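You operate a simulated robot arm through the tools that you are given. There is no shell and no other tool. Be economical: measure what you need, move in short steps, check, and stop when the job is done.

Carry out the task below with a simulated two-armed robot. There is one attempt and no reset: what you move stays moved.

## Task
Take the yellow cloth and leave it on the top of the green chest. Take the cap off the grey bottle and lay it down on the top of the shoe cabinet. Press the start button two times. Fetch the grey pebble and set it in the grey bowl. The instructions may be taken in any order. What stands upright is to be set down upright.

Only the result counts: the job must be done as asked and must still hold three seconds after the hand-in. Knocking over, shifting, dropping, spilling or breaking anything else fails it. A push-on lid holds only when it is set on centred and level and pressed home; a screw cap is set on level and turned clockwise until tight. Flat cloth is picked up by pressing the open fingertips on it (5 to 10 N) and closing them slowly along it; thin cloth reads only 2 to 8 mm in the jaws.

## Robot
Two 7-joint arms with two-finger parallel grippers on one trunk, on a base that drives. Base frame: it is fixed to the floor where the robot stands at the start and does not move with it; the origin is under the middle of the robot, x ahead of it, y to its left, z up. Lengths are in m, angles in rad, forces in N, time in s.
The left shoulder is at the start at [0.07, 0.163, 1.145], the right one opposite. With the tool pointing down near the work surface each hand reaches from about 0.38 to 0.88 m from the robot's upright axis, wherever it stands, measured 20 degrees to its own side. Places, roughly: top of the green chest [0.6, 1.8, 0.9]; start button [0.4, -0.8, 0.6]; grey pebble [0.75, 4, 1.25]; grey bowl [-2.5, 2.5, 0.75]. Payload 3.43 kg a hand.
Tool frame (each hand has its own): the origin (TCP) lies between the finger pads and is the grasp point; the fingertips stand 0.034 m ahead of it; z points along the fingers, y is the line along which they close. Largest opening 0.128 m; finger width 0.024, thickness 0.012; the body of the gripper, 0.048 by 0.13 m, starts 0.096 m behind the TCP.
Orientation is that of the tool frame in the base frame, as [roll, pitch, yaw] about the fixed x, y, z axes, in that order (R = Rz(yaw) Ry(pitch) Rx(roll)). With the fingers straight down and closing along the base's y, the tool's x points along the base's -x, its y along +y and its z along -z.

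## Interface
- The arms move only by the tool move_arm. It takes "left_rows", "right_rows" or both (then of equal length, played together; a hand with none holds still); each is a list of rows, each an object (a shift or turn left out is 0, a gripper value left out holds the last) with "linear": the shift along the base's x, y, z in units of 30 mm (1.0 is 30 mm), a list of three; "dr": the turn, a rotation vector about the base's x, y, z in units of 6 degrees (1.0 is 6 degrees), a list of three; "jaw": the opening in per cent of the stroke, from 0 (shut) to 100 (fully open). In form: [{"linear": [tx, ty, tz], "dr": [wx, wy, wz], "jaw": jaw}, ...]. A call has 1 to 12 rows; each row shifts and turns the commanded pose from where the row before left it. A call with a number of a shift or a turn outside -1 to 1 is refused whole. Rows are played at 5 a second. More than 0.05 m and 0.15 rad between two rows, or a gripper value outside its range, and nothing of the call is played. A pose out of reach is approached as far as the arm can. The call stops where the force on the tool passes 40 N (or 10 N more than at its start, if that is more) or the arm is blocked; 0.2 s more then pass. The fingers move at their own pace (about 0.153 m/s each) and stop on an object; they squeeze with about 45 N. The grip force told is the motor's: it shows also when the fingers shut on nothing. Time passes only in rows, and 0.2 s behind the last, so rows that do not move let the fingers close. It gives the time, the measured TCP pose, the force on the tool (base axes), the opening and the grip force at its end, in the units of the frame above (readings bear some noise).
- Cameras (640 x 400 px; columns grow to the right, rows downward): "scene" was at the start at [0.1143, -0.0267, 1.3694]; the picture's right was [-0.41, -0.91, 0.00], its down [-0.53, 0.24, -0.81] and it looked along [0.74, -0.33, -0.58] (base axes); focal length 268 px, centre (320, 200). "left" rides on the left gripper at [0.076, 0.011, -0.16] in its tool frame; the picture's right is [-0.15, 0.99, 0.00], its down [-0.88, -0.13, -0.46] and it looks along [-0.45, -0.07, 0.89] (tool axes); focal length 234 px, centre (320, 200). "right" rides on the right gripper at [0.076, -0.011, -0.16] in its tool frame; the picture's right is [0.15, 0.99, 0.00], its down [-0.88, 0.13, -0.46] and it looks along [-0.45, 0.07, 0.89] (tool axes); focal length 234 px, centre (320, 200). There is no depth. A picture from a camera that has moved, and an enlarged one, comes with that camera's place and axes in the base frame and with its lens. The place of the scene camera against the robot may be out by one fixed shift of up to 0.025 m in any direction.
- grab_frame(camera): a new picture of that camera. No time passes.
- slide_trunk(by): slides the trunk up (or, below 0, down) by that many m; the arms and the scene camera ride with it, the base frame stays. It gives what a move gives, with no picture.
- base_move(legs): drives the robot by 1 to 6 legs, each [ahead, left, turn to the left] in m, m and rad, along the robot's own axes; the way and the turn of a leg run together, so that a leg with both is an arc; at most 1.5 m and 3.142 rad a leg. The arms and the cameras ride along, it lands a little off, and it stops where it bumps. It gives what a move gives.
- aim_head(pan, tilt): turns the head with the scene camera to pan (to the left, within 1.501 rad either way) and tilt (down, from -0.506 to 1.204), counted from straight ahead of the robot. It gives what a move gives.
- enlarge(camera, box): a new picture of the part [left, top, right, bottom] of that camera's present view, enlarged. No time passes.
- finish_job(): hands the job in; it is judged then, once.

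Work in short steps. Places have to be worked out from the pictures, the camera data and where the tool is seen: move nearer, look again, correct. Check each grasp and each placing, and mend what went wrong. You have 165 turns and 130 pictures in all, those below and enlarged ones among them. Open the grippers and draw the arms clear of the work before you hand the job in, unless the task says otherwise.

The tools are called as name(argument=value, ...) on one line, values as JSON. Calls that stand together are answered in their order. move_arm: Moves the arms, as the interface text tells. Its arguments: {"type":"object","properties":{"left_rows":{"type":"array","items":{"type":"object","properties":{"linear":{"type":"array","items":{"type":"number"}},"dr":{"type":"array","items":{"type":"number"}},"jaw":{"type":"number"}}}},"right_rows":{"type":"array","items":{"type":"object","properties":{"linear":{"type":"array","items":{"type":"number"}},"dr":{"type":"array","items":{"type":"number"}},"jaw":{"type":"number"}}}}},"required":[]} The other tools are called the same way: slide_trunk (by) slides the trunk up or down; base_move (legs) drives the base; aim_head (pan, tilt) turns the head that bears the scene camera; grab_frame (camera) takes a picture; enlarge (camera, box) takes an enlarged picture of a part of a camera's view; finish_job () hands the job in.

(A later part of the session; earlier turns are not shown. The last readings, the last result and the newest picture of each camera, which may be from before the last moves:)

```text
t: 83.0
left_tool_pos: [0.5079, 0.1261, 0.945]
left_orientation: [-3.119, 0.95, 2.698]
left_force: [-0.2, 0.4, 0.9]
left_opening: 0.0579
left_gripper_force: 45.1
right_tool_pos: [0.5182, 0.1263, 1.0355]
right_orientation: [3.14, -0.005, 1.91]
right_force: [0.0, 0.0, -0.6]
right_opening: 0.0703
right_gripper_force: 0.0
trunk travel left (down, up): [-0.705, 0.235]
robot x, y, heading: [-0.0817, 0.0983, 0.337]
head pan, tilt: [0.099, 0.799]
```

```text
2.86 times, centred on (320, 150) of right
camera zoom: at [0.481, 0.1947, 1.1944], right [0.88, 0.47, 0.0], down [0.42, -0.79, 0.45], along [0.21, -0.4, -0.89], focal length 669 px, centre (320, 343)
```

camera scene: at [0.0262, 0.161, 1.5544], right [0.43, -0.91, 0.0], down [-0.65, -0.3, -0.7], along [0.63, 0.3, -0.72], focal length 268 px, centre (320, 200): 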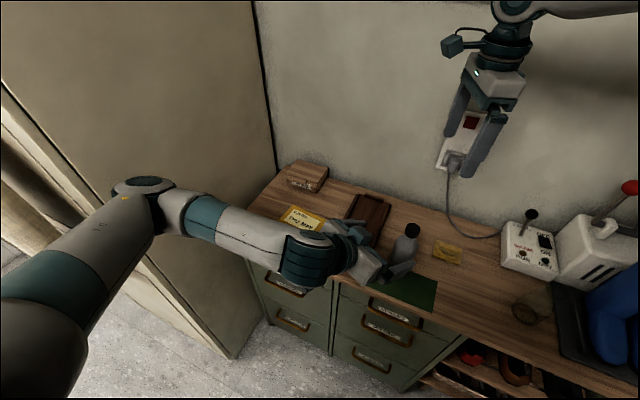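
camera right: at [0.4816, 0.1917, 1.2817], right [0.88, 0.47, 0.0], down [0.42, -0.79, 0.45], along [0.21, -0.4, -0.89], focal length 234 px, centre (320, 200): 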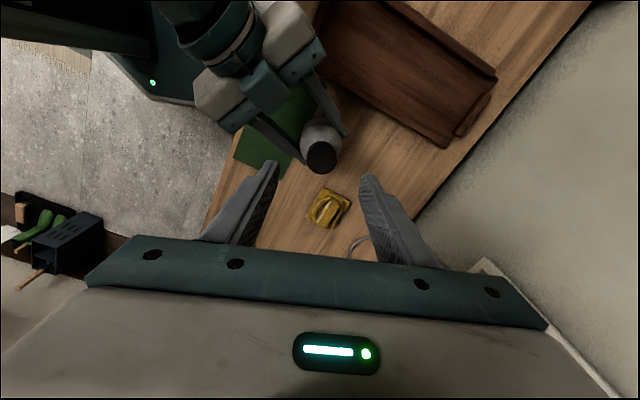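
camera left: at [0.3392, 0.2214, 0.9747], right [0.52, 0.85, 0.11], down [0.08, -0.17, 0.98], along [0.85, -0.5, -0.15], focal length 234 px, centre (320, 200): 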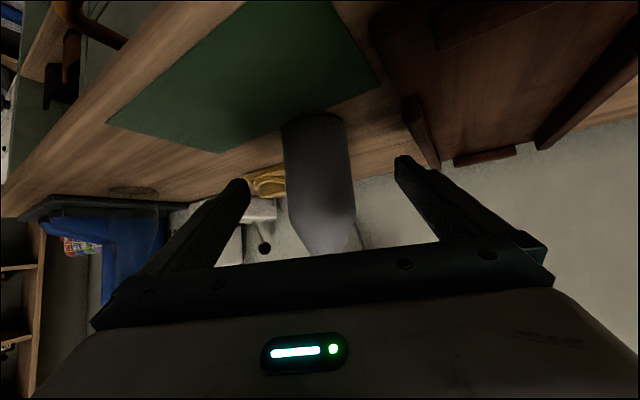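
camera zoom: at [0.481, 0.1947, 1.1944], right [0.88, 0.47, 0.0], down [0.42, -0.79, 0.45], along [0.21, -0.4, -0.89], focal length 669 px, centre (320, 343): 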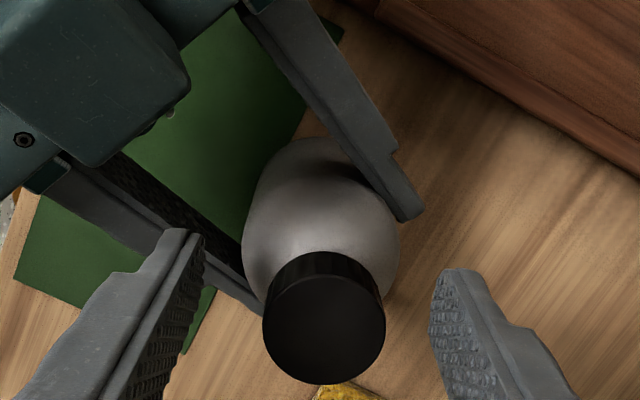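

Cap is centred between the pads. I close the right gripper and twist counter-clockwise ~60°.

move_arm(right_rows=[{"jaw": 35}, {"jaw": 15}, {"jaw": 10}, {}])

move_arm(right_rows=[{"dr": [0, 0, 1]}, {"dr": [0, 0, 1]}, {"dr": [0, 0, 1]}, {"dr": [0, 0, 1]}, {"dr": [0, 0, 1]}, {"dr": [0, 0, 1]}, {"dr": [0, 0, 1]}, {"dr": [0, 0, 1]}, {"dr": [0, 0, 1]}, {"dr": [0, 0, 1]}, {}])

enlarge(camera="right", box=[220, 80, 420, 220])

```text
t: 84.0
left_tool_pos: [0.5081, 0.1263, 0.9429]
left_orientation: [-3.118, 0.949, 2.697]
left_force: [-15.2, 0.5, 1.6]
left_opening: 0.0578
left_gripper_force: 45.6
right_tool_pos: [0.5174, 0.1277, 1.0357]
right_orientation: [3.137, -0.002, 1.908]
right_force: [15.9, 0.9, -1.3]
right_opening: 0.0348
right_gripper_force: 45.2
trunk travel left (down, up): [-0.705, 0.235]
robot x, y, heading: [-0.0806, 0.0969, 0.343]
head pan, tilt: [0.099, 0.799]
```

```text
t: 86.4
left_tool_pos: [0.5091, 0.1281, 0.9442]
left_orientation: [-3.124, 0.948, 2.702]
left_force: [19.7, 19.0, -1.8]
left_opening: 0.0579
left_gripper_force: 45.0
right_tool_pos: [0.5159, 0.1244, 1.0359]
right_orientation: [-3.141, -0.006, 2.957]
right_force: [-19.3, -18.6, 6.8]
right_opening: 0.0348
right_gripper_force: 45.1
trunk travel left (down, up): [-0.705, 0.235]
robot x, y, heading: [-0.0789, 0.1, 0.335]
head pan, tilt: [0.099, 0.799]
```

```text
2.86 times, centred on (320, 150) of right
camera zoom: at [0.44, 0.1293, 1.1947], right [0.04, 1.0, 0.0], down [0.89, -0.03, 0.45], along [0.45, -0.02, -0.89], focal length 669 px, centre (320, 343)
```

zoom: 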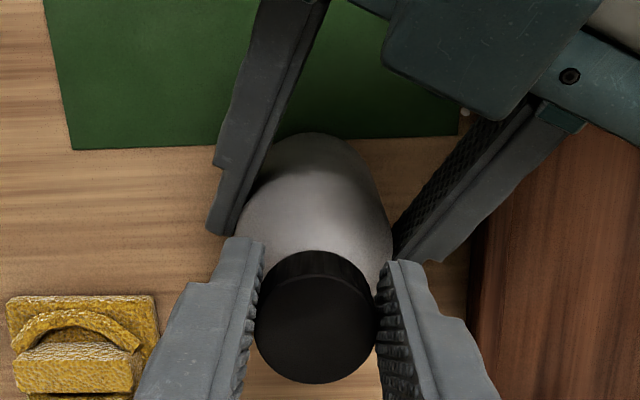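

The hand turned 60° with the cap gripped. Side force shows a slight axis offset; I shift ~2 mm to relieve and twist further.

move_arm(right_rows=[{"linear": [-0.07, -0.06, 0.02]}, {"dr": [0, 0, 1]}, {"dr": [0, 0, 1]}, {"dr": [0, 0, 1]}, {"dr": [0, 0, 1]}, {"dr": [0, 0, 1]}, {"dr": [0, 0, 1]}, {}])

```text
t: 88.2
left_tool_pos: [0.5095, 0.1273, 0.9443]
left_orientation: [-3.122, 0.948, 2.702]
left_force: [0.4, 34.4, 5.1]
left_opening: 0.0583
left_gripper_force: 45.2
right_tool_pos: [0.5155, 0.1218, 1.0367]
right_orientation: [-3.137, -0.007, -2.698]
right_force: [0.6, -32.9, -1.1]
right_opening: 0.0349
right_gripper_force: 44.8
trunk travel left (down, up): [-0.705, 0.235]
robot x, y, heading: [-0.0802, 0.101, 0.343]
head pan, tilt: [0.099, 0.799]
```

Turned 96° in all. I relieve the side force and test a small lift.

move_arm(right_rows=[{"linear": [0, -0.12, 0]}, {}, {"linear": [0, 0, 0.1]}, {}])

```text
t: 89.2
left_tool_pos: [0.5087, 0.1255, 0.9449]
left_orientation: [-3.12, 0.951, 2.697]
left_force: [-1.4, 20.5, 11.9]
left_opening: 0.0582
left_gripper_force: 45.5
right_tool_pos: [0.5141, 0.1199, 1.039]
right_orientation: [-3.14, -0.006, -2.698]
right_force: [0.5, -20.1, -14.2]
right_opening: 0.035
right_gripper_force: 45.3
trunk travel left (down, up): [-0.705, 0.235]
robot x, y, heading: [-0.0815, 0.1001, 0.344]
head pan, tilt: [0.099, 0.799]
```

Still threaded (14 N pull). I open, rotate back, and regrip for another turn.

move_arm(right_rows=[{"linear": [0, -0.08, -0.08]}, {"jaw": 45}, {"dr": [0, 0, -1]}, {"dr": [0, 0, -1]}, {"dr": [0, 0, -1]}, {"dr": [0, 0, -1]}, {"dr": [0, 0, -1]}, {"dr": [0, 0, -1]}, {"dr": [0, 0, -1]}, {"dr": [0, 0, -1]}, {"dr": [0, 0, -1]}, {"dr": [0, 0, -1]}])

move_arm(right_rows=[{"dr": [0, 0, -1]}, {"dr": [0, 0, -1]}, {"dr": [0, 0, -1]}, {"dr": [0, 0, -1]}, {"dr": [0, 0, -1]}, {"dr": [0, 0, -1]}, {}])

enlarge(camera="right", box=[220, 80, 420, 220])

```text
t: 91.8
left_tool_pos: [0.509, 0.1268, 0.945]
left_orientation: [-3.118, 0.949, 2.698]
left_force: [0.6, -0.6, 0.4]
left_opening: 0.0577
left_gripper_force: 45.0
right_tool_pos: [0.5151, 0.1183, 1.037]
right_orientation: [-3.141, -0.005, 2.537]
right_force: [0.1, 0.3, -0.5]
right_opening: 0.0573
right_gripper_force: 0.0
trunk travel left (down, up): [-0.705, 0.235]
robot x, y, heading: [-0.0807, 0.1059, 0.338]
head pan, tilt: [0.099, 0.799]
```

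```text
t: 93.4
left_tool_pos: [0.507, 0.1274, 0.944]
left_orientation: [-3.12, 0.948, 2.699]
left_force: [-0.6, -0.6, 0.1]
left_opening: 0.0579
left_gripper_force: 45.2
right_tool_pos: [0.5138, 0.1188, 1.0376]
right_orientation: [3.141, -0.004, 1.908]
right_force: [0.1, 0.4, -0.4]
right_opening: 0.0577
right_gripper_force: 0.0
trunk travel left (down, up): [-0.705, 0.235]
robot x, y, heading: [-0.08, 0.1, 0.343]
head pan, tilt: [0.099, 0.799]
```

```text
2.86 times, centred on (320, 150) of right
camera zoom: at [0.4789, 0.1866, 1.1962], right [0.89, 0.47, 0.0], down [0.41, -0.79, 0.45], along [0.21, -0.4, -0.89], focal length 669 px, centre (320, 343)
```

zoom: 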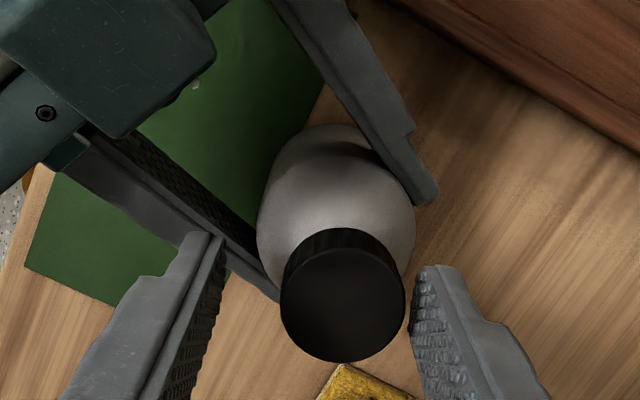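

The view shows the cap centre at about (0.516, 0.126), so I re-centre on it and regrip.

move_arm(right_rows=[{"linear": [0.07, 0.22, 0]}, {"jaw": 25}, {"jaw": 10}, {}, {}])

move_arm(right_rows=[{"dr": [0, 0, 1]}, {"dr": [0, 0, 1]}, {"dr": [0, 0, 1]}, {"dr": [0, 0, 1]}, {"dr": [0, 0, 1]}, {"dr": [0, 0, 1]}, {"dr": [0, 0, 1]}, {"dr": [0, 0, 1]}, {"dr": [0, 0, 1]}, {"dr": [0, 0, 1]}, {}])

```text
t: 94.6
left_tool_pos: [0.5073, 0.1263, 0.9449]
left_orientation: [-3.12, 0.947, 2.697]
left_force: [-13.1, 2.4, 0.0]
left_opening: 0.0577
left_gripper_force: 44.9
right_tool_pos: [0.5184, 0.1247, 1.0378]
right_orientation: [3.14, -0.004, 1.907]
right_force: [13.4, -3.3, -1.3]
right_opening: 0.032
right_gripper_force: 45.0
trunk travel left (down, up): [-0.705, 0.235]
robot x, y, heading: [-0.0789, 0.0981, 0.342]
head pan, tilt: [0.099, 0.799]
```

```text
t: 97.0
left_tool_pos: [0.5096, 0.1265, 0.9437]
left_orientation: [-3.12, 0.948, 2.703]
left_force: [10.1, 17.7, -0.6]
left_opening: 0.0577
left_gripper_force: 44.7
right_tool_pos: [0.5167, 0.1238, 1.0363]
right_orientation: [-3.14, -0.007, 2.958]
right_force: [-10.4, -17.8, -0.2]
right_opening: 0.0322
right_gripper_force: 44.6
trunk travel left (down, up): [-0.705, 0.235]
robot x, y, heading: [-0.0817, 0.1011, 0.341]
head pan, tilt: [0.099, 0.799]
```

Grip is solid but slightly off-axis; I relieve the side load a little, twist another 36°, and test lift.

move_arm(right_rows=[{"linear": [-0.04, -0.08, 0]}, {"dr": [0, 0, 1]}, {"linear": [0, -0.02, 0], "dr": [0, 0, 1]}, {"linear": [0, -0.02, 0], "dr": [0, 0, 1]}, {"linear": [0, -0.02, 0], "dr": [0, 0, 1]}, {"linear": [0, -0.02, 0], "dr": [0, 0, 1]}, {"linear": [0, -0.02, 0], "dr": [0, 0, 1]}, {}, {"linear": [0, 0, 0.15]}, {}])

```text
t: 99.2
left_tool_pos: [0.5081, 0.1265, 0.9453]
left_orientation: [-3.12, 0.952, 2.699]
left_force: [2.9, 9.4, 10.6]
left_opening: 0.0578
left_gripper_force: 45.0
right_tool_pos: [0.517, 0.1197, 1.0406]
right_orientation: [3.14, -0.006, -2.701]
right_force: [-2.5, -9.0, -12.7]
right_opening: 0.0319
right_gripper_force: 44.8
trunk travel left (down, up): [-0.705, 0.235]
robot x, y, heading: [-0.0743, 0.1042, 0.337]
head pan, tilt: [0.099, 0.799]
```

Evidence (forces and the view) now fits a cap centre (0.520, 0.120) with top near z=1.015. I open, re-centre, go 10 mm lower, and rotate back.

move_arm(right_rows=[{"jaw": 45, "linear": [0, 0, -0.12]}, {"linear": [0.08, 0.02, -0.1]}, {"linear": [0, 0, -0.16], "dr": [0, 0, -1]}, {"dr": [0, 0, -1]}, {"dr": [0, 0, -1]}, {"dr": [0, 0, -1]}, {"dr": [0, 0, -1]}, {"dr": [0, 0, -1]}, {"dr": [0, 0, -1]}, {"dr": [0, 0, -1]}, {"dr": [0, 0, -1]}, {"dr": [0, 0, -1]}])

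move_arm(right_rows=[{"dr": [0, 0, -1]}, {"dr": [0, 0, -1]}, {"dr": [0, 0, -1]}, {"dr": [0, 0, -1]}, {"dr": [0, 0, -1]}, {"dr": [0, 0, -1]}, {"jaw": 28}, {"jaw": 10}, {}, {}])

```text
t: 101.8
left_tool_pos: [0.5082, 0.1264, 0.9446]
left_orientation: [-3.119, 0.948, 2.701]
left_force: [0.1, -0.3, -1.4]
left_opening: 0.0577
left_gripper_force: 45.6
right_tool_pos: [0.5191, 0.1202, 1.0308]
right_orientation: [-3.14, -0.003, 2.534]
right_force: [0.6, 0.3, 0.3]
right_opening: 0.0575
right_gripper_force: 0.2
trunk travel left (down, up): [-0.705, 0.235]
robot x, y, heading: [-0.0768, 0.0946, 0.339]
head pan, tilt: [0.099, 0.799]
```

```text
t: 104.0
left_tool_pos: [0.508, 0.1267, 0.9445]
left_orientation: [-3.121, 0.947, 2.699]
left_force: [-15.5, -3.5, -1.2]
left_opening: 0.0578
left_gripper_force: 45.0
right_tool_pos: [0.5197, 0.12, 1.0326]
right_orientation: [3.141, -0.005, 1.908]
right_force: [16.8, 2.1, -0.3]
right_opening: 0.0348
right_gripper_force: 45.0
trunk travel left (down, up): [-0.705, 0.235]
robot x, y, heading: [-0.0777, 0.1014, 0.341]
head pan, tilt: [0.099, 0.799]
```

Grip now spans the full 35 mm diameter. I relax the closing-direction load and twist 96°, then test lift.

move_arm(right_rows=[{"linear": [0.07, 0.02, 0]}, {"dr": [0, 0, 1]}, {"dr": [0, 0, 1]}, {"dr": [0, 0, 1]}, {"dr": [0, 0, 1]}, {"dr": [0, 0, 1]}, {"dr": [0, 0, 1]}, {"dr": [0, 0, 1]}, {"dr": [0, 0, 1]}, {"dr": [0, 0, 1]}, {"dr": [0, 0, 1]}, {}])

move_arm(right_rows=[{"dr": [0, 0, 1]}, {"dr": [0, 0, 1]}, {"dr": [0, 0, 1]}, {"dr": [0, 0, 1]}, {"dr": [0, 0, 1]}, {"dr": [0, 0, 1]}, {"linear": [0, 0, 0.15]}, {}])

```text
t: 106.6
left_tool_pos: [0.5075, 0.1255, 0.9434]
left_orientation: [-3.12, 0.948, 2.701]
left_force: [14.1, -6.8, -12.5]
left_opening: 0.0577
left_gripper_force: 45.3
right_tool_pos: [0.5193, 0.1224, 1.0309]
right_orientation: [3.139, -0.005, 2.958]
right_force: [-14.9, 5.6, 12.5]
right_opening: 0.0345
right_gripper_force: 45.1
trunk travel left (down, up): [-0.705, 0.235]
robot x, y, heading: [-0.0786, 0.1019, 0.339]
head pan, tilt: [0.099, 0.799]
```

```text
t: 108.4
left_tool_pos: [0.5096, 0.1258, 0.9434]
left_orientation: [-3.119, 0.949, 2.7]
left_force: [0.3, 0.8, -1.9]
left_opening: 0.058
left_gripper_force: 45.0
right_tool_pos: [0.5208, 0.1213, 1.0355]
right_orientation: [3.141, -0.003, -2.7]
right_force: [-0.7, -0.1, 0.2]
right_opening: 0.0343
right_gripper_force: 45.1
trunk travel left (down, up): [-0.705, 0.235]
robot x, y, heading: [-0.079, 0.1016, 0.342]
head pan, tilt: [0.099, 0.799]
```

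Forces vanished: the cap is free. I lift the right hand 6 cm and look.

move_arm(right_rows=[{"linear": [0, 0, 0.3]}, {"linear": [0, 0, 0.6]}, {"linear": [0, 0, 1]}, {}])

enlarge(camera="scene", box=[340, 110, 480, 240])

grab_frame(camera="right")

```text
t: 109.4
left_tool_pos: [0.5092, 0.1262, 0.9436]
left_orientation: [-3.119, 0.948, 2.7]
left_force: [-0.4, -0.8, -1.3]
left_opening: 0.0579
left_gripper_force: 45.2
right_tool_pos: [0.521, 0.1195, 1.0923]
right_orientation: [3.139, -0.005, -2.698]
right_force: [-0.1, 0.3, 0.4]
right_opening: 0.0345
right_gripper_force: 45.3
trunk travel left (down, up): [-0.705, 0.235]
robot x, y, heading: [-0.0756, 0.1027, 0.34]
head pan, tilt: [0.099, 0.799]
```

```text
3.08 times, centred on (410, 175) of scene
camera zoom: at [0.0268, 0.161, 1.4343], right [0.43, -0.91, 0.0], down [-0.65, -0.3, -0.7], along [0.63, 0.3, -0.72], focal length 826 px, centre (43, 277)
```

zoom: 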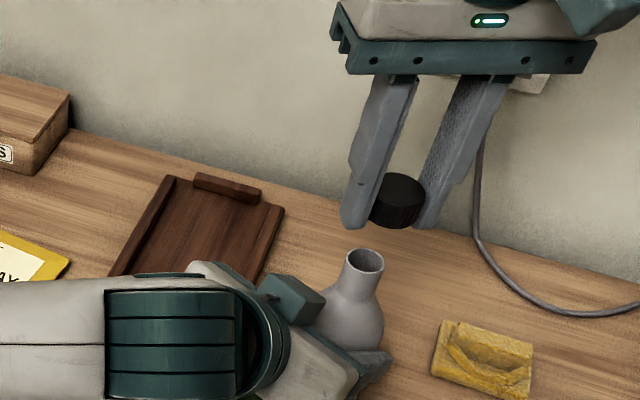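

```text
66 pictures are left
camera right: at [0.4578, 0.0782, 1.2503], right [-0.56, 0.83, 0.0], down [0.74, 0.5, 0.45], along [0.37, 0.25, -0.89], focal length 234 px, centre (320, 200)
```

right: 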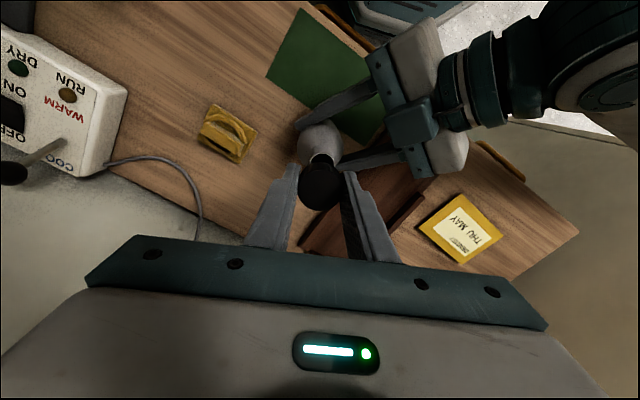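

Cap is off and held upright in the right hand; the bottle stands. I open the left hand and back it out along its approach line, then raise it.

move_arm(left_rows=[{"linear": [0, 0, -0.03]}, {"jaw": 100}, {}, {"linear": [-0.4, 0.2, 0]}, {"linear": [-0.8, 0.4, 0.05]}, {"linear": [-0.8, 0.4, 0.1]}, {"linear": [-0.8, 0.4, 0.1]}, {"linear": [-0.6, 0.3, 0.3]}, {"linear": [0, 0, 0.8]}, {"linear": [0, 0, 0.8]}, {"linear": [0, 0, 0.8]}, {}])

move_arm(right_rows=[{"linear": [0, -0.6, 0.8]}, {"linear": [0, -0.6, 0.8]}, {"linear": [0, -0.6, 0.8]}, {"linear": [0, -0.6, 0.8]}])

grab_frame(camera="scene")

```text
t: 112.0
left_tool_pos: [0.4056, 0.1801, 1.0336]
left_orientation: [-3.119, 0.95, 2.7]
left_force: [0.0, 0.6, -0.3]
left_opening: 0.1281
left_gripper_force: 0.0
right_tool_pos: [0.5208, 0.1193, 1.0908]
right_orientation: [3.138, -0.005, -2.698]
right_force: [0.9, 0.9, 0.1]
right_opening: 0.0341
right_gripper_force: 44.7
trunk travel left (down, up): [-0.705, 0.235]
robot x, y, heading: [-0.0767, 0.1032, 0.338]
head pan, tilt: [0.099, 0.799]
```

```text
t: 113.0
left_tool_pos: [0.405, 0.1791, 1.033]
left_orientation: [-3.121, 0.949, 2.697]
left_force: [0.2, 0.0, 0.5]
left_opening: 0.128
left_gripper_force: 0.2
right_tool_pos: [0.5209, 0.0509, 1.1892]
right_orientation: [3.139, -0.004, -2.699]
right_force: [-0.8, 0.2, -0.2]
right_opening: 0.0336
right_gripper_force: 45.0
trunk travel left (down, up): [-0.705, 0.235]
robot x, y, heading: [-0.0822, 0.1029, 0.338]
head pan, tilt: [0.099, 0.799]
```

```text
65 pictures are left
camera scene: at [0.0247, 0.1601, 1.4346], right [0.43, -0.91, 0.0], down [-0.65, -0.3, -0.7], along [0.63, 0.3, -0.72], focal length 268 px, centre (320, 200)
```

scene: 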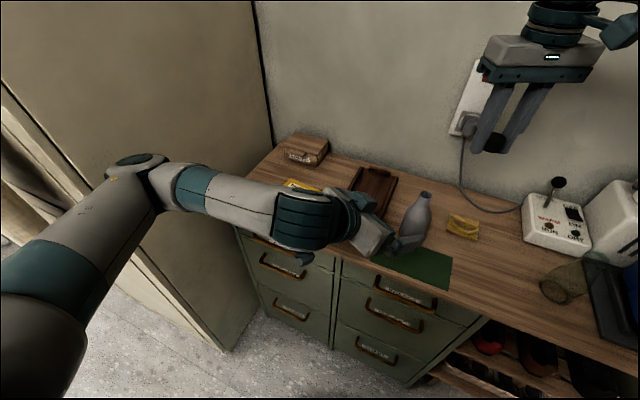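

Bottle remains upright, uncapped. Next the cloth with the left hand: I raise and straighten the left hand, then turn the base right so the cloth lies ahead-left.

move_arm(left_rows=[{"linear": [0, 0, 1]}, {"linear": [0, 0, 1]}, {"linear": [0, 0.2, 1], "dr": [0.438, 0.899, 0]}, {"linear": [0, 0.2, 1], "dr": [0.438, 0.899, 0]}, {"linear": [0, 0.2, 1], "dr": [0.438, 0.899, 0]}, {"linear": [0, 0.2, 0.5], "dr": [0.438, 0.899, 0]}, {"linear": [0, 0.2, 0], "dr": [0.438, 0.899, 0]}, {"linear": [0, 0.2, 0], "dr": [0.438, 0.899, 0]}, {"dr": [0.438, 0.899, 0]}, {"dr": [0.438, 0.899, 0]}, {"dr": [0.438, 0.899, 0]}, {"dr": [0, 0, 1]}])

move_arm(left_rows=[{"dr": [0, 0, 1]}, {"dr": [0, 0, 1]}, {"dr": [0, 0, 1]}, {"dr": [0, 0, 1]}, {"dr": [0, 0, 1]}, {"dr": [0, 0, 1]}])

base_move(legs=[[0, 0, -0.6]])

grab_frame(camera="left")

```text
t: 115.6
left_tool_pos: [0.4069, 0.2131, 1.1967]
left_orientation: [-3.128, 0.006, 2.8]
left_force: [-0.1, 0.9, 0.7]
left_opening: 0.1279
left_gripper_force: 0.1
right_tool_pos: [0.5213, 0.0529, 1.1897]
right_orientation: [3.141, -0.004, -2.698]
right_force: [0.1, 0.5, -0.4]
right_opening: 0.0331
right_gripper_force: 45.1
trunk travel left (down, up): [-0.705, 0.235]
robot x, y, heading: [-0.0816, 0.1016, 0.339]
head pan, tilt: [0.099, 0.799]
```

```text
t: 117.0
left_tool_pos: [0.4068, 0.2118, 1.1965]
left_orientation: [-3.129, 0.008, -2.854]
left_force: [0.2, -0.7, 0.3]
left_opening: 0.1279
left_gripper_force: 0.0
right_tool_pos: [0.5223, 0.0519, 1.189]
right_orientation: [3.14, -0.004, -2.698]
right_force: [0.2, 0.6, -0.1]
right_opening: 0.0328
right_gripper_force: 45.4
trunk travel left (down, up): [-0.705, 0.235]
robot x, y, heading: [-0.0765, 0.0995, 0.337]
head pan, tilt: [0.099, 0.799]
```

```text
t: 119.0
left_tool_pos: [0.3906, -0.0686, 1.1972]
left_orientation: [-3.13, 0.007, 2.854]
left_force: [0.5, -0.3, 0.3]
left_opening: 0.1276
left_gripper_force: 0.1
right_tool_pos: [0.4001, -0.2664, 1.1881]
right_orientation: [-3.141, -0.006, 3.011]
right_force: [0.3, -0.3, 0.2]
right_opening: 0.033
right_gripper_force: 45.2
trunk travel left (down, up): [-0.705, 0.235]
robot x, y, heading: [-0.0785, 0.1022, -0.236]
head pan, tilt: [0.099, 0.799]
```

```text
64 pictures are left
camera left: at [0.3193, -0.034, 1.3556], right [0.42, 0.91, -0.01], down [0.81, -0.37, 0.46], along [0.42, -0.2, -0.89], focal length 234 px, centre (320, 200)
```

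left: 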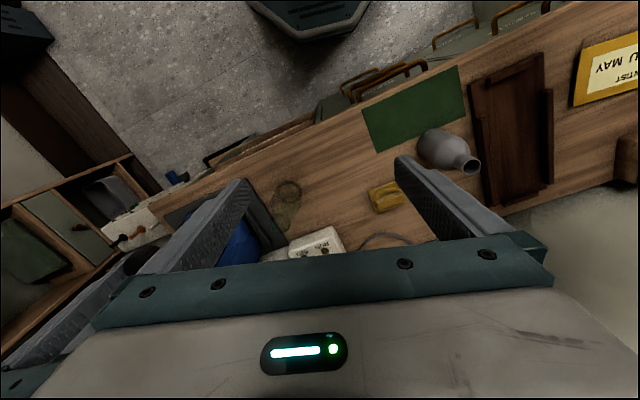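

Left hand is in the right sector. I move it over the cloth at ≈(0.604, 0.0) and look; I also check the cap in the right hand.

move_arm(left_rows=[{"linear": [0.9, 0.3, 0]}, {"linear": [0.9, 0.3, 0]}, {"linear": [0.9, 0.3, 0]}, {"linear": [0.9, 0.3, 0]}, {"linear": [0.9, 0.3, 0]}, {"linear": [0.9, 0.3, 0]}, {"linear": [0.9, 0.3, 0]}, {"linear": [0.5, 0.2, 0]}, {}])

grab_frame(camera="left")

enlarge(camera="right", box=[240, 120, 400, 240])

```text
t: 121.0
left_tool_pos: [0.5945, 0.0009, 1.1958]
left_orientation: [-3.129, 0.006, 2.855]
left_force: [-0.1, 0.0, 0.1]
left_opening: 0.1282
left_gripper_force: 0.0
right_tool_pos: [0.3987, -0.2659, 1.1895]
right_orientation: [3.141, -0.005, 3.013]
right_force: [0.1, 0.3, 0.2]
right_opening: 0.0325
right_gripper_force: 45.1
trunk travel left (down, up): [-0.705, 0.235]
robot x, y, heading: [-0.076, 0.0997, -0.23]
head pan, tilt: [0.099, 0.799]
```

```text
63 pictures are left
camera left: at [0.524, 0.0355, 1.3551], right [0.42, 0.91, -0.01], down [0.81, -0.37, 0.46], along [0.42, -0.2, -0.89], focal length 234 px, centre (320, 200)
```

left: 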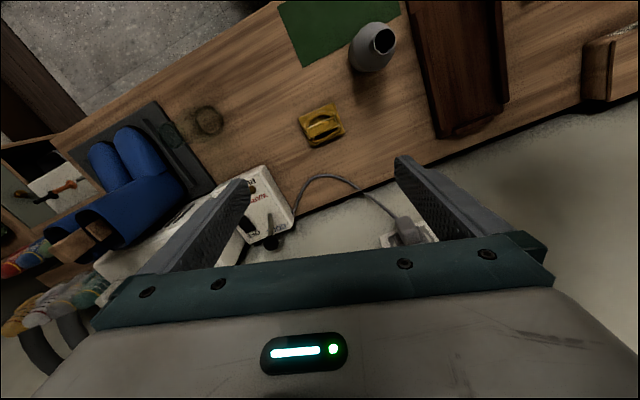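

```text
3.33 times, centred on (320, 180) of right
camera zoom: at [0.3233, -0.2663, 1.348], right [-0.02, 1.0, 0.0], down [0.89, 0.01, 0.45], along [0.45, 0.01, -0.89], focal length 781 px, centre (320, 267)
```

zoom: 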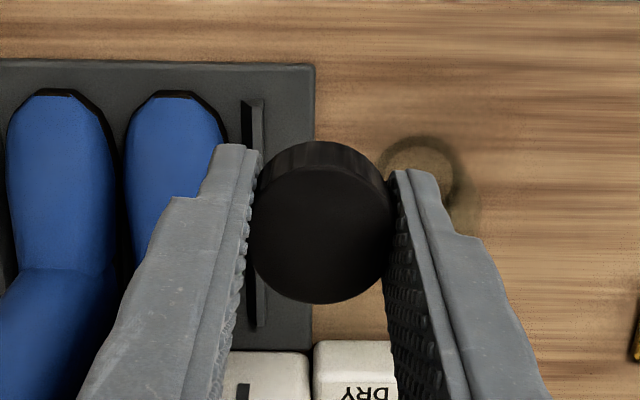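

The cap is creeping off-centre under the squeeze (opening shrinking to 32.5 mm). I set the jaw target just below the present opening to reduce the squeeze.

move_arm(right_rows=[{"jaw": 25}, {}])

```text
t: 121.5
left_tool_pos: [0.5968, 0.0008, 1.1953]
left_orientation: [-3.131, 0.006, 2.855]
left_force: [0.7, -0.8, -0.4]
left_opening: 0.1279
left_gripper_force: 0.1
right_tool_pos: [0.3999, -0.2659, 1.1891]
right_orientation: [3.141, -0.007, 3.014]
right_force: [0.7, 0.1, -0.1]
right_opening: 0.0335
right_gripper_force: 12.5
trunk travel left (down, up): [-0.705, 0.235]
robot x, y, heading: [-0.0806, 0.0999, -0.229]
head pan, tilt: [0.099, 0.799]
```

Grip eased to 12 N and stable. Left hand sits right above the cloth (0.600, 0.001); let me zoom on it.

enlarge(camera="left", box=[280, 85, 370, 160])

enlarge(camera="scene", box=[240, 130, 400, 230])

```text
5.33 times, centred on (325, 122) of left
camera zoom: at [0.5239, 0.0354, 1.3551], right [0.42, 0.91, -0.01], down [0.81, -0.37, 0.46], along [0.42, -0.2, -0.89], focal length 1249 px, centre (293, 613)
```

zoom: 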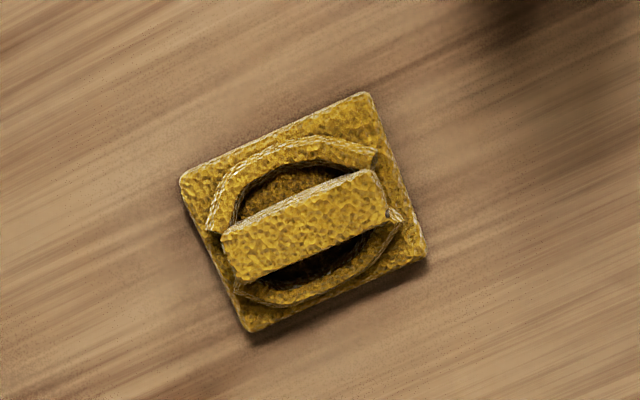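

```text
4.00 times, centred on (320, 180) of scene
camera zoom: at [0.0344, 0.0876, 1.4344], right [-0.13, -0.99, 0.0], down [-0.71, 0.1, -0.7], along [0.69, -0.09, -0.72], focal length 1073 px, centre (320, 280)
```

zoom: 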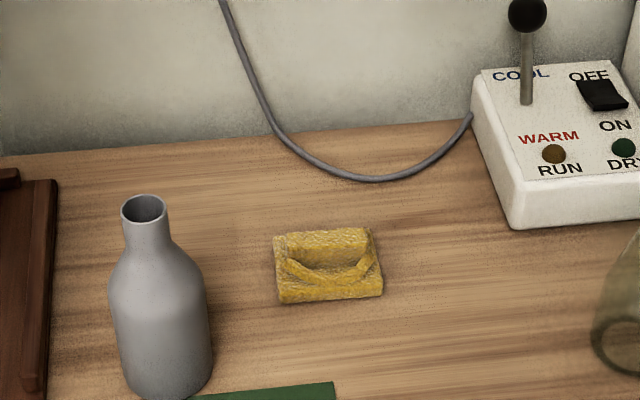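

The cloth is a folded bundle ~60 mm (x) by 75 mm (y) with a ridge along y. I rotate the left tool so it closes along x and descend to just above.

move_arm(left_rows=[{"dr": [0, 0, -1], "jaw": 80}, {"dr": [0, 0, -1]}, {"dr": [0, 0, -1]}, {"dr": [0, 0, -1]}, {"dr": [0, 0, -1]}, {"dr": [0, 0, -1]}, {"dr": [0, 0, -1]}, {"dr": [0, 0, -1]}, {"dr": [0, 0, -1]}, {"dr": [0, 0, -1]}, {"dr": [0, 0, -1]}, {"dr": [0, 0, -1]}])

move_arm(left_rows=[{"linear": [0.05, 0, -1], "dr": [-0.1, 0, -0.3]}, {"linear": [0, 0, -1]}, {"linear": [0, 0, -1]}, {"linear": [0, 0, -1]}, {"linear": [0, 0, -1]}, {"linear": [0, 0, -1]}, {"linear": [0, 0, -1]}, {"linear": [0, 0, -0.8]}, {}])

grab_frame(camera="left")

enlarge(camera="scene", box=[240, 110, 400, 230])

```text
t: 124.2
left_tool_pos: [0.5408, -0.0379, 1.1873]
left_orientation: [-3.138, 0.014, 1.84]
left_force: [0.5, -0.2, 0.1]
left_opening: 0.1025
left_gripper_force: 0.2
left hand out of reach, approached as far as the arm can: row 9, 10, 11, 12
right_tool_pos: [0.3992, -0.2657, 1.1887]
right_orientation: [3.14, -0.003, 3.011]
right_force: [-0.8, 0.2, 0.4]
right_opening: 0.0331
right_gripper_force: 38.2
trunk travel left (down, up): [-0.705, 0.235]
robot x, y, heading: [-0.0746, 0.105, -0.234]
head pan, tilt: [0.099, 0.799]
```

```text
t: 126.2
left_tool_pos: [0.5401, -0.0294, 1.0088]
left_orientation: [-3.135, 0.026, 1.809]
left_force: [-0.4, 0.1, 0.4]
left_opening: 0.1025
left_gripper_force: 0.0
left hand out of reach, approached as far as the arm can: row 1, 2, 3
right_tool_pos: [0.3991, -0.2664, 1.1895]
right_orientation: [3.14, -0.003, 3.012]
right_force: [0.1, -0.5, 0.3]
right_opening: 0.0333
right_gripper_force: 1.1
trunk travel left (down, up): [-0.705, 0.235]
robot x, y, heading: [-0.0816, 0.1007, -0.231]
head pan, tilt: [0.099, 0.799]
```

```text
59 pictures are left
camera left: at [0.5319, 0.0499, 1.1673], right [1.0, 0.09, 0.0], down [0.08, -0.87, 0.48], along [0.04, -0.48, -0.88], focal length 234 px, centre (320, 200)
```

left: 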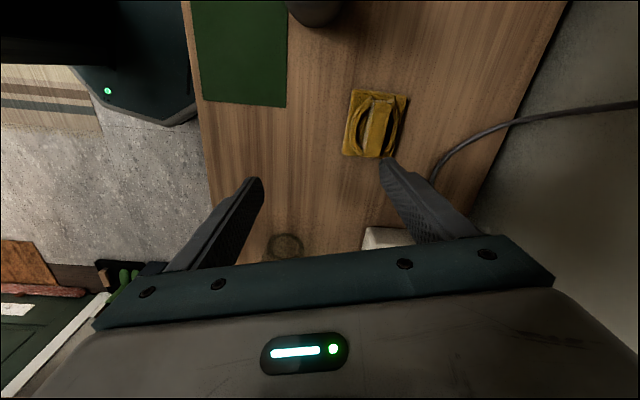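

```text
3.33 times, centred on (320, 170) of scene
camera zoom: at [0.0342, 0.0876, 1.4345], right [-0.13, -0.99, 0.0], down [-0.71, 0.1, -0.7], along [0.69, -0.09, -0.72], focal length 894 px, centre (320, 300)
```

zoom: 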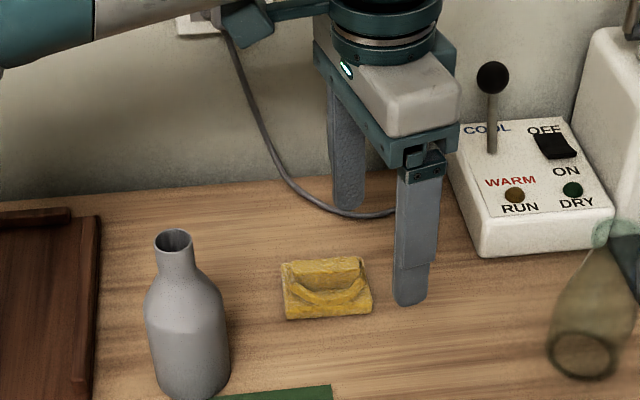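

The hand drifted to (0.54, -0.03) because of limits up high; now lower, I move it back over the cloth centre.

move_arm(left_rows=[{"linear": [0.5, 0.25, -0.3]}, {"linear": [0.5, 0.25, -0.3]}, {"linear": [0.5, 0.25, -0.2]}, {"linear": [0.5, 0.25, 0]}, {}])

grab_frame(camera="left")

```text
t: 127.3
left_tool_pos: [0.5403, -0.03, 1.0098]
left_orientation: [-3.134, 0.027, 1.808]
left_force: [-0.3, 0.1, 0.3]
left_opening: 0.1025
left_gripper_force: 0.1
left hand out of reach, approached as far as the arm can: row 1, 2, 3, 4
right_tool_pos: [0.3996, -0.2655, 1.1886]
right_orientation: [3.14, -0.005, 3.012]
right_force: [-0.4, 0.1, 0.2]
right_opening: 0.0331
right_gripper_force: 1.1
trunk travel left (down, up): [-0.705, 0.235]
robot x, y, heading: [-0.0775, 0.1019, -0.236]
head pan, tilt: [0.099, 0.799]
```

```text
57 pictures are left
camera left: at [0.5321, 0.0498, 1.1674], right [1.0, 0.09, 0.0], down [0.08, -0.87, 0.48], along [0.04, -0.48, -0.88], focal length 234 px, centre (320, 200)
```

left: 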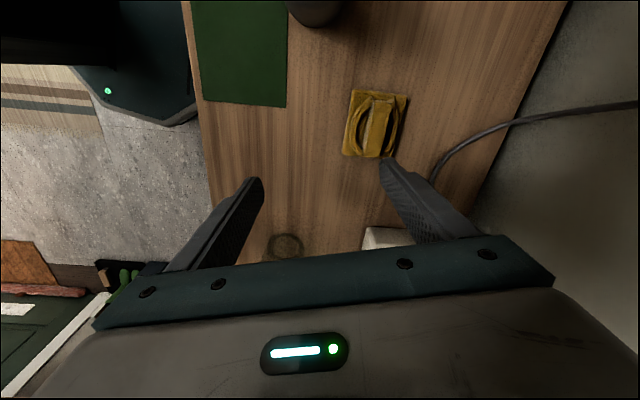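

Clockwise yaw is at its limit; by symmetry the left wrist prefers counter-clockwise. I rotate it CCW to the opposite equivalent yaw (-1.57).

move_arm(left_rows=[{"dr": [0, 0, 1], "linear": [0, 0, 0.5]}, {"dr": [0, 0, 1]}, {"dr": [0, 0, 1]}, {"dr": [0, 0, 1]}, {"dr": [0, 0, 1]}, {"dr": [0, 0, 1]}, {"dr": [0, 0, 1]}, {"dr": [0, 0, 1]}, {"dr": [0, 0, 1]}, {"dr": [0, 0, 1]}, {"dr": [0, 0, 1]}, {"dr": [0, 0, 1]}])

move_arm(left_rows=[{"dr": [0, 0, 1]}, {"dr": [0, 0, 1]}, {"dr": [0, 0, 1]}, {"dr": [0, 0, 1]}, {"dr": [0, 0, 1]}, {"dr": [0, 0, 1]}, {"dr": [0, 0, 1]}, {"dr": [0, 0, 1]}, {"dr": [0, 0, 1]}, {"dr": [0, 0, 1]}, {"dr": [0, 0, 1]}, {"dr": [0, 0, 1]}])

```text
t: 129.9
left_tool_pos: [0.5385, -0.0303, 1.0226]
left_orientation: [-3.136, 0.027, 3.066]
left_force: [0.2, -0.1, -0.6]
left_opening: 0.1023
left_gripper_force: 0.0
right_tool_pos: [0.3993, -0.2667, 1.1895]
right_orientation: [3.139, -0.007, 3.012]
right_force: [0.6, 0.2, -0.5]
right_opening: 0.0331
right_gripper_force: 0.8
trunk travel left (down, up): [-0.705, 0.235]
robot x, y, heading: [-0.0728, 0.1017, -0.234]
head pan, tilt: [0.099, 0.799]
```

```text
t: 132.6
left_tool_pos: [0.5381, -0.0285, 1.0249]
left_orientation: [-3.136, 0.027, -1.959]
left_force: [0.1, 0.7, 0.4]
left_opening: 0.1024
left_gripper_force: 0.1
right_tool_pos: [0.4002, -0.2653, 1.1891]
right_orientation: [3.14, -0.006, 3.011]
right_force: [0.5, 0.2, 0.2]
right_opening: 0.0333
right_gripper_force: 1.4
trunk travel left (down, up): [-0.705, 0.235]
robot x, y, heading: [-0.0771, 0.1022, -0.228]
head pan, tilt: [0.099, 0.799]
```

CCW works. I finish the yaw and move over the cloth.

move_arm(left_rows=[{"dr": [0, 0, 1]}, {"dr": [0, 0, 1]}, {"dr": [0, 0, 1]}, {"dr": [0, 0, 0.7]}, {"linear": [0.6, 0.3, 0]}, {"linear": [0.6, 0.3, 0]}, {"linear": [0.6, 0.3, 0]}, {"linear": [0.27, 0.1, 0]}, {"linear": [0, 0, -0.7]}, {"linear": [0, 0, -0.7]}, {}])

grab_frame(camera="left")

```text
t: 134.9
left_tool_pos: [0.5983, -0.0004, 0.9808]
left_orientation: [-3.133, 0.026, -1.573]
left_force: [-0.2, -0.2, -0.3]
left_opening: 0.1024
left_gripper_force: 0.1
right_tool_pos: [0.4006, -0.2645, 1.1898]
right_orientation: [3.14, -0.004, 3.013]
right_force: [-0.1, -0.5, -0.5]
right_opening: 0.0332
right_gripper_force: 1.5
trunk travel left (down, up): [-0.705, 0.235]
robot x, y, heading: [-0.0831, 0.1013, -0.232]
head pan, tilt: [0.099, 0.799]
```

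```text
56 pictures are left
camera left: at [0.5852, -0.0812, 1.1392], right [-0.99, 0.15, 0.0], down [0.13, 0.87, 0.48], along [0.07, 0.47, -0.88], focal length 234 px, centre (320, 200)
```

left: 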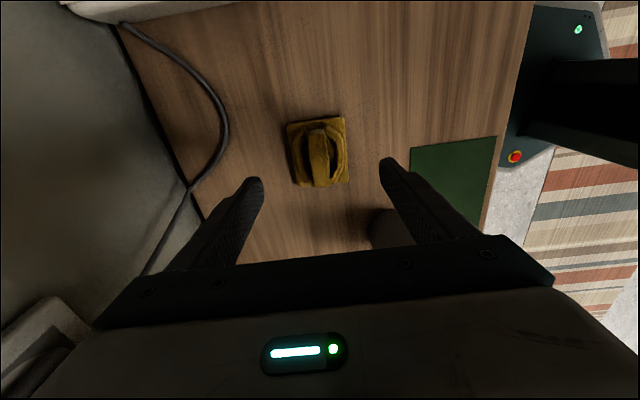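

Cloth is centred below the open fingers. I descend toward the surface, finishing in small steps.

move_arm(left_rows=[{"linear": [0, -0.05, -0.7]}, {"linear": [0, 0, -0.7]}, {"linear": [0, 0, -0.6]}, {"linear": [0, 0, -0.2]}, {}])

move_arm(left_rows=[{"linear": [0, 0, -0.1]}, {"linear": [0, 0, -0.1]}, {}])

```text
t: 136.2
left_tool_pos: [0.5998, -0.0016, 0.9134]
left_orientation: [-3.134, 0.027, -1.574]
left_force: [-0.2, 0.6, 1.1]
left_opening: 0.1025
left_gripper_force: 0.1
right_tool_pos: [0.4003, -0.2648, 1.1888]
right_orientation: [3.139, -0.004, 3.012]
right_force: [0.6, 0.4, -0.6]
right_opening: 0.0332
right_gripper_force: 0.6
trunk travel left (down, up): [-0.705, 0.235]
robot x, y, heading: [-0.078, 0.0989, -0.236]
head pan, tilt: [0.099, 0.799]
```

```text
t: 136.9
left_tool_pos: [0.5994, -0.0003, 0.9099]
left_orientation: [-3.135, 0.027, -1.575]
left_force: [-0.5, -0.3, 8.5]
left_opening: 0.1022
left_gripper_force: 0.0
right_tool_pos: [0.4004, -0.2655, 1.1887]
right_orientation: [3.14, -0.004, 3.013]
right_force: [-0.4, 0.3, -0.1]
right_opening: 0.033
right_gripper_force: 1.3
trunk travel left (down, up): [-0.705, 0.235]
robot x, y, heading: [-0.077, 0.0992, -0.231]
head pan, tilt: [0.099, 0.799]
```

8.5 N contact (surface z≈0.876). I close slowly along the surface.

move_arm(left_rows=[{"jaw": 70}, {"jaw": 60}, {"jaw": 52}, {"jaw": 46}, {"jaw": 40}, {"jaw": 34}, {"jaw": 28}, {"jaw": 22}, {"jaw": 15}, {"jaw": 8}, {"jaw": 0}, {}])

grab_frame(camera="left")

```text
t: 139.6
left_tool_pos: [0.598, -0.0006, 0.9093]
left_orientation: [-3.135, 0.026, -1.574]
left_force: [-5.6, -0.3, 7.9]
left_opening: 0.0609
left_gripper_force: 45.4
right_tool_pos: [0.3983, -0.2652, 1.1907]
right_orientation: [3.141, -0.003, 3.012]
right_force: [-0.2, -0.3, -0.7]
right_opening: 0.0336
right_gripper_force: 1.1
trunk travel left (down, up): [-0.705, 0.235]
robot x, y, heading: [-0.0798, 0.1015, -0.229]
head pan, tilt: [0.099, 0.799]
```

```text
55 pictures are left
camera left: at [0.5845, -0.0815, 1.0674], right [-0.99, 0.15, 0.0], down [0.13, 0.87, 0.48], along [0.07, 0.47, -0.88], focal length 234 px, centre (320, 200)
```

left: 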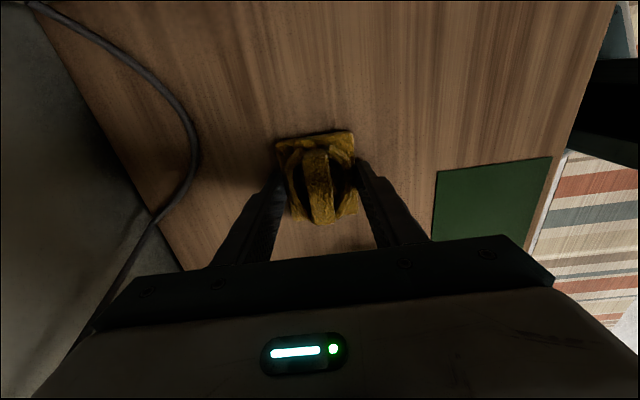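

It holds the bundle at 61 mm across, 45 N. I lift 3 cm and check.

move_arm(left_rows=[{"linear": [0, 0, 0.5]}, {"linear": [0, 0, 0.7]}, {"linear": [0, 0, 1]}, {"linear": [0, 0, 1]}, {}])

enlarge(camera="scene", box=[230, 90, 410, 230])

```text
t: 140.8
left_tool_pos: [0.6007, 0.002, 1.005]
left_orientation: [-3.137, 0.027, -1.575]
left_force: [0.9, 0.3, -0.7]
left_opening: 0.0605
left_gripper_force: 45.2
right_tool_pos: [0.3989, -0.2661, 1.189]
right_orientation: [3.138, -0.006, 3.013]
right_force: [0.1, 0.5, -0.2]
right_opening: 0.0332
right_gripper_force: 1.7
trunk travel left (down, up): [-0.705, 0.235]
robot x, y, heading: [-0.0787, 0.0959, -0.236]
head pan, tilt: [0.099, 0.799]
```

```text
2.86 times, centred on (320, 160) of scene
camera zoom: at [0.0347, 0.0876, 1.4344], right [-0.13, -0.99, 0.0], down [-0.71, 0.1, -0.7], along [0.69, -0.09, -0.72], focal length 767 px, centre (320, 314)
```

zoom: 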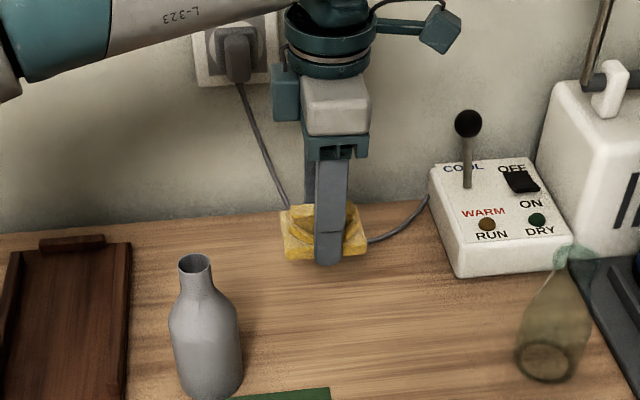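

Cloth is in hand. I raise it, then back away from the bench and look around for the shoe cabinet and green chest.

move_arm(left_rows=[{"linear": [-0.3, 0, 1]}, {"linear": [-0.5, 0, 1]}, {"linear": [-0.8, 0, 1]}, {"linear": [-0.8, 0, 1]}, {"linear": [-0.8, 0, 1]}, {"linear": [-0.8, 0, 0.8]}, {}])

base_move(legs=[[0, 0, 0.23], [-0.75, 0, 0]])

aim_head(pan=0.9, tilt=0.35)

grab_frame(camera="scene")

```text
t: 142.3
left_tool_pos: [0.4795, -0.0011, 1.1796]
left_orientation: [-3.137, 0.026, -1.575]
left_force: [0.7, 0.5, -0.2]
left_opening: 0.0605
left_gripper_force: 45.2
right_tool_pos: [0.4013, -0.2656, 1.1897]
right_orientation: [-3.141, -0.006, 3.012]
right_force: [0.5, 0.7, 0.1]
right_opening: 0.0333
right_gripper_force: 1.5
trunk travel left (down, up): [-0.705, 0.235]
robot x, y, heading: [-0.0786, 0.1006, -0.227]
head pan, tilt: [0.099, 0.799]
```

```text
t: 147.3
left_tool_pos: [-0.2768, 0.1355, 1.1794]
left_orientation: [-3.137, 0.025, -1.331]
left_force: [0.1, 0.9, -0.4]
left_opening: 0.0606
left_gripper_force: 45.1
right_tool_pos: [-0.2899, -0.1395, 1.1886]
right_orientation: [3.14, -0.004, -3.027]
right_force: [-0.9, -1.1, 0.6]
right_opening: 0.0328
right_gripper_force: 38.2
trunk travel left (down, up): [-0.705, 0.235]
robot x, y, heading: [-0.8425, 0.1013, 0.012]
head pan, tilt: [0.099, 0.799]
```

```text
t: 148.4
left_tool_pos: [-0.2771, 0.1361, 1.18]
left_orientation: [-3.136, 0.026, -1.331]
left_force: [0.5, -0.5, -0.2]
left_opening: 0.0602
left_gripper_force: 44.5
right_tool_pos: [-0.2915, -0.1404, 1.1888]
right_orientation: [3.138, -0.005, -3.029]
right_force: [0.5, 0.0, 0.0]
right_opening: 0.0323
right_gripper_force: 44.7
trunk travel left (down, up): [-0.705, 0.235]
robot x, y, heading: [-0.8424, 0.1007, 0.01]
head pan, tilt: [0.901, 0.351]
```

```text
53 pictures are left
camera scene: at [-0.7516, 0.1835, 1.474], right [0.79, -0.61, 0.0], down [-0.21, -0.27, -0.94], along [0.58, 0.74, -0.34], focal length 268 px, centre (320, 200)
```

scene: 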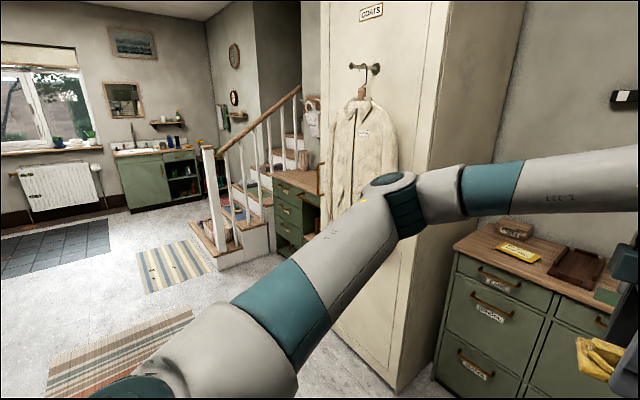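

The tall unit is a coat closet; beyond it, a green chest by the stairs. I look at the other directions for a shoe cabinet.

aim_head(pan=-0.3, tilt=0.35)

grab_frame(camera="scene")

aim_head(pan=-1.5, tilt=0.3)

grab_frame(camera="scene")

```text
t: 149.8
left_tool_pos: [-0.2772, 0.1352, 1.1798]
left_orientation: [-3.136, 0.027, -1.331]
left_force: [0.6, -0.8, 0.0]
left_opening: 0.0606
left_gripper_force: 44.9
right_tool_pos: [-0.29, -0.1401, 1.1907]
right_orientation: [3.139, -0.005, -3.028]
right_force: [0.4, -0.1, 0.6]
right_opening: 0.0324
right_gripper_force: 45.3
trunk travel left (down, up): [-0.705, 0.235]
robot x, y, heading: [-0.8465, 0.0977, 0.011]
head pan, tilt: [-0.3, 0.351]
```

```text
52 pictures are left
camera scene: at [-0.7196, 0.0834, 1.4741], right [-0.29, -0.96, 0.0], down [-0.33, 0.1, -0.94], along [0.9, -0.27, -0.34], focal length 268 px, centre (320, 200)
```

scene: 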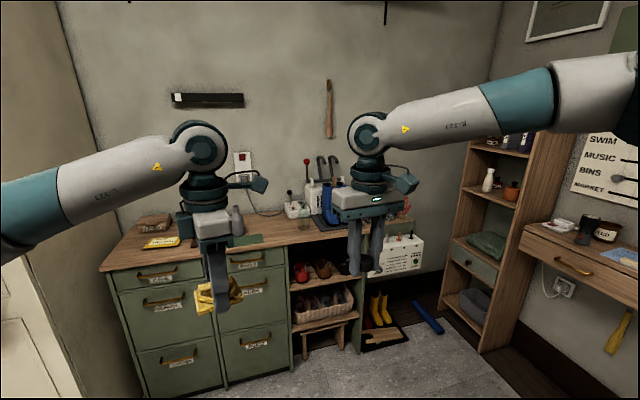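

```text
t: 151.2
left_tool_pos: [-0.2771, 0.135, 1.1797]
left_orientation: [-3.135, 0.025, -1.33]
left_force: [-0.9, 0.1, -0.1]
left_opening: 0.0606
left_gripper_force: 45.6
right_tool_pos: [-0.2917, -0.1415, 1.1885]
right_orientation: [3.139, -0.005, -3.027]
right_force: [0.5, -0.3, -0.7]
right_opening: 0.0324
right_gripper_force: 44.5
trunk travel left (down, up): [-0.705, 0.235]
robot x, y, heading: [-0.8413, 0.101, 0.013]
head pan, tilt: [-1.499, 0.3]
```

```text
51 pictures are left
camera scene: at [-0.8012, 0.017, 1.4788], right [-1.0, -0.08, 0.0], down [-0.02, 0.29, -0.96], along [0.08, -0.95, -0.3], focal length 268 px, centre (320, 200)
```

scene: 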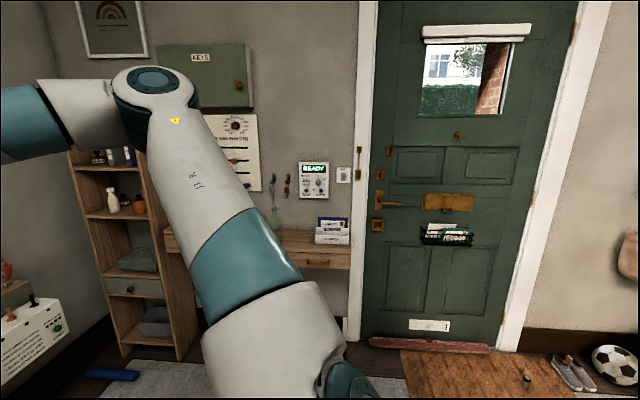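

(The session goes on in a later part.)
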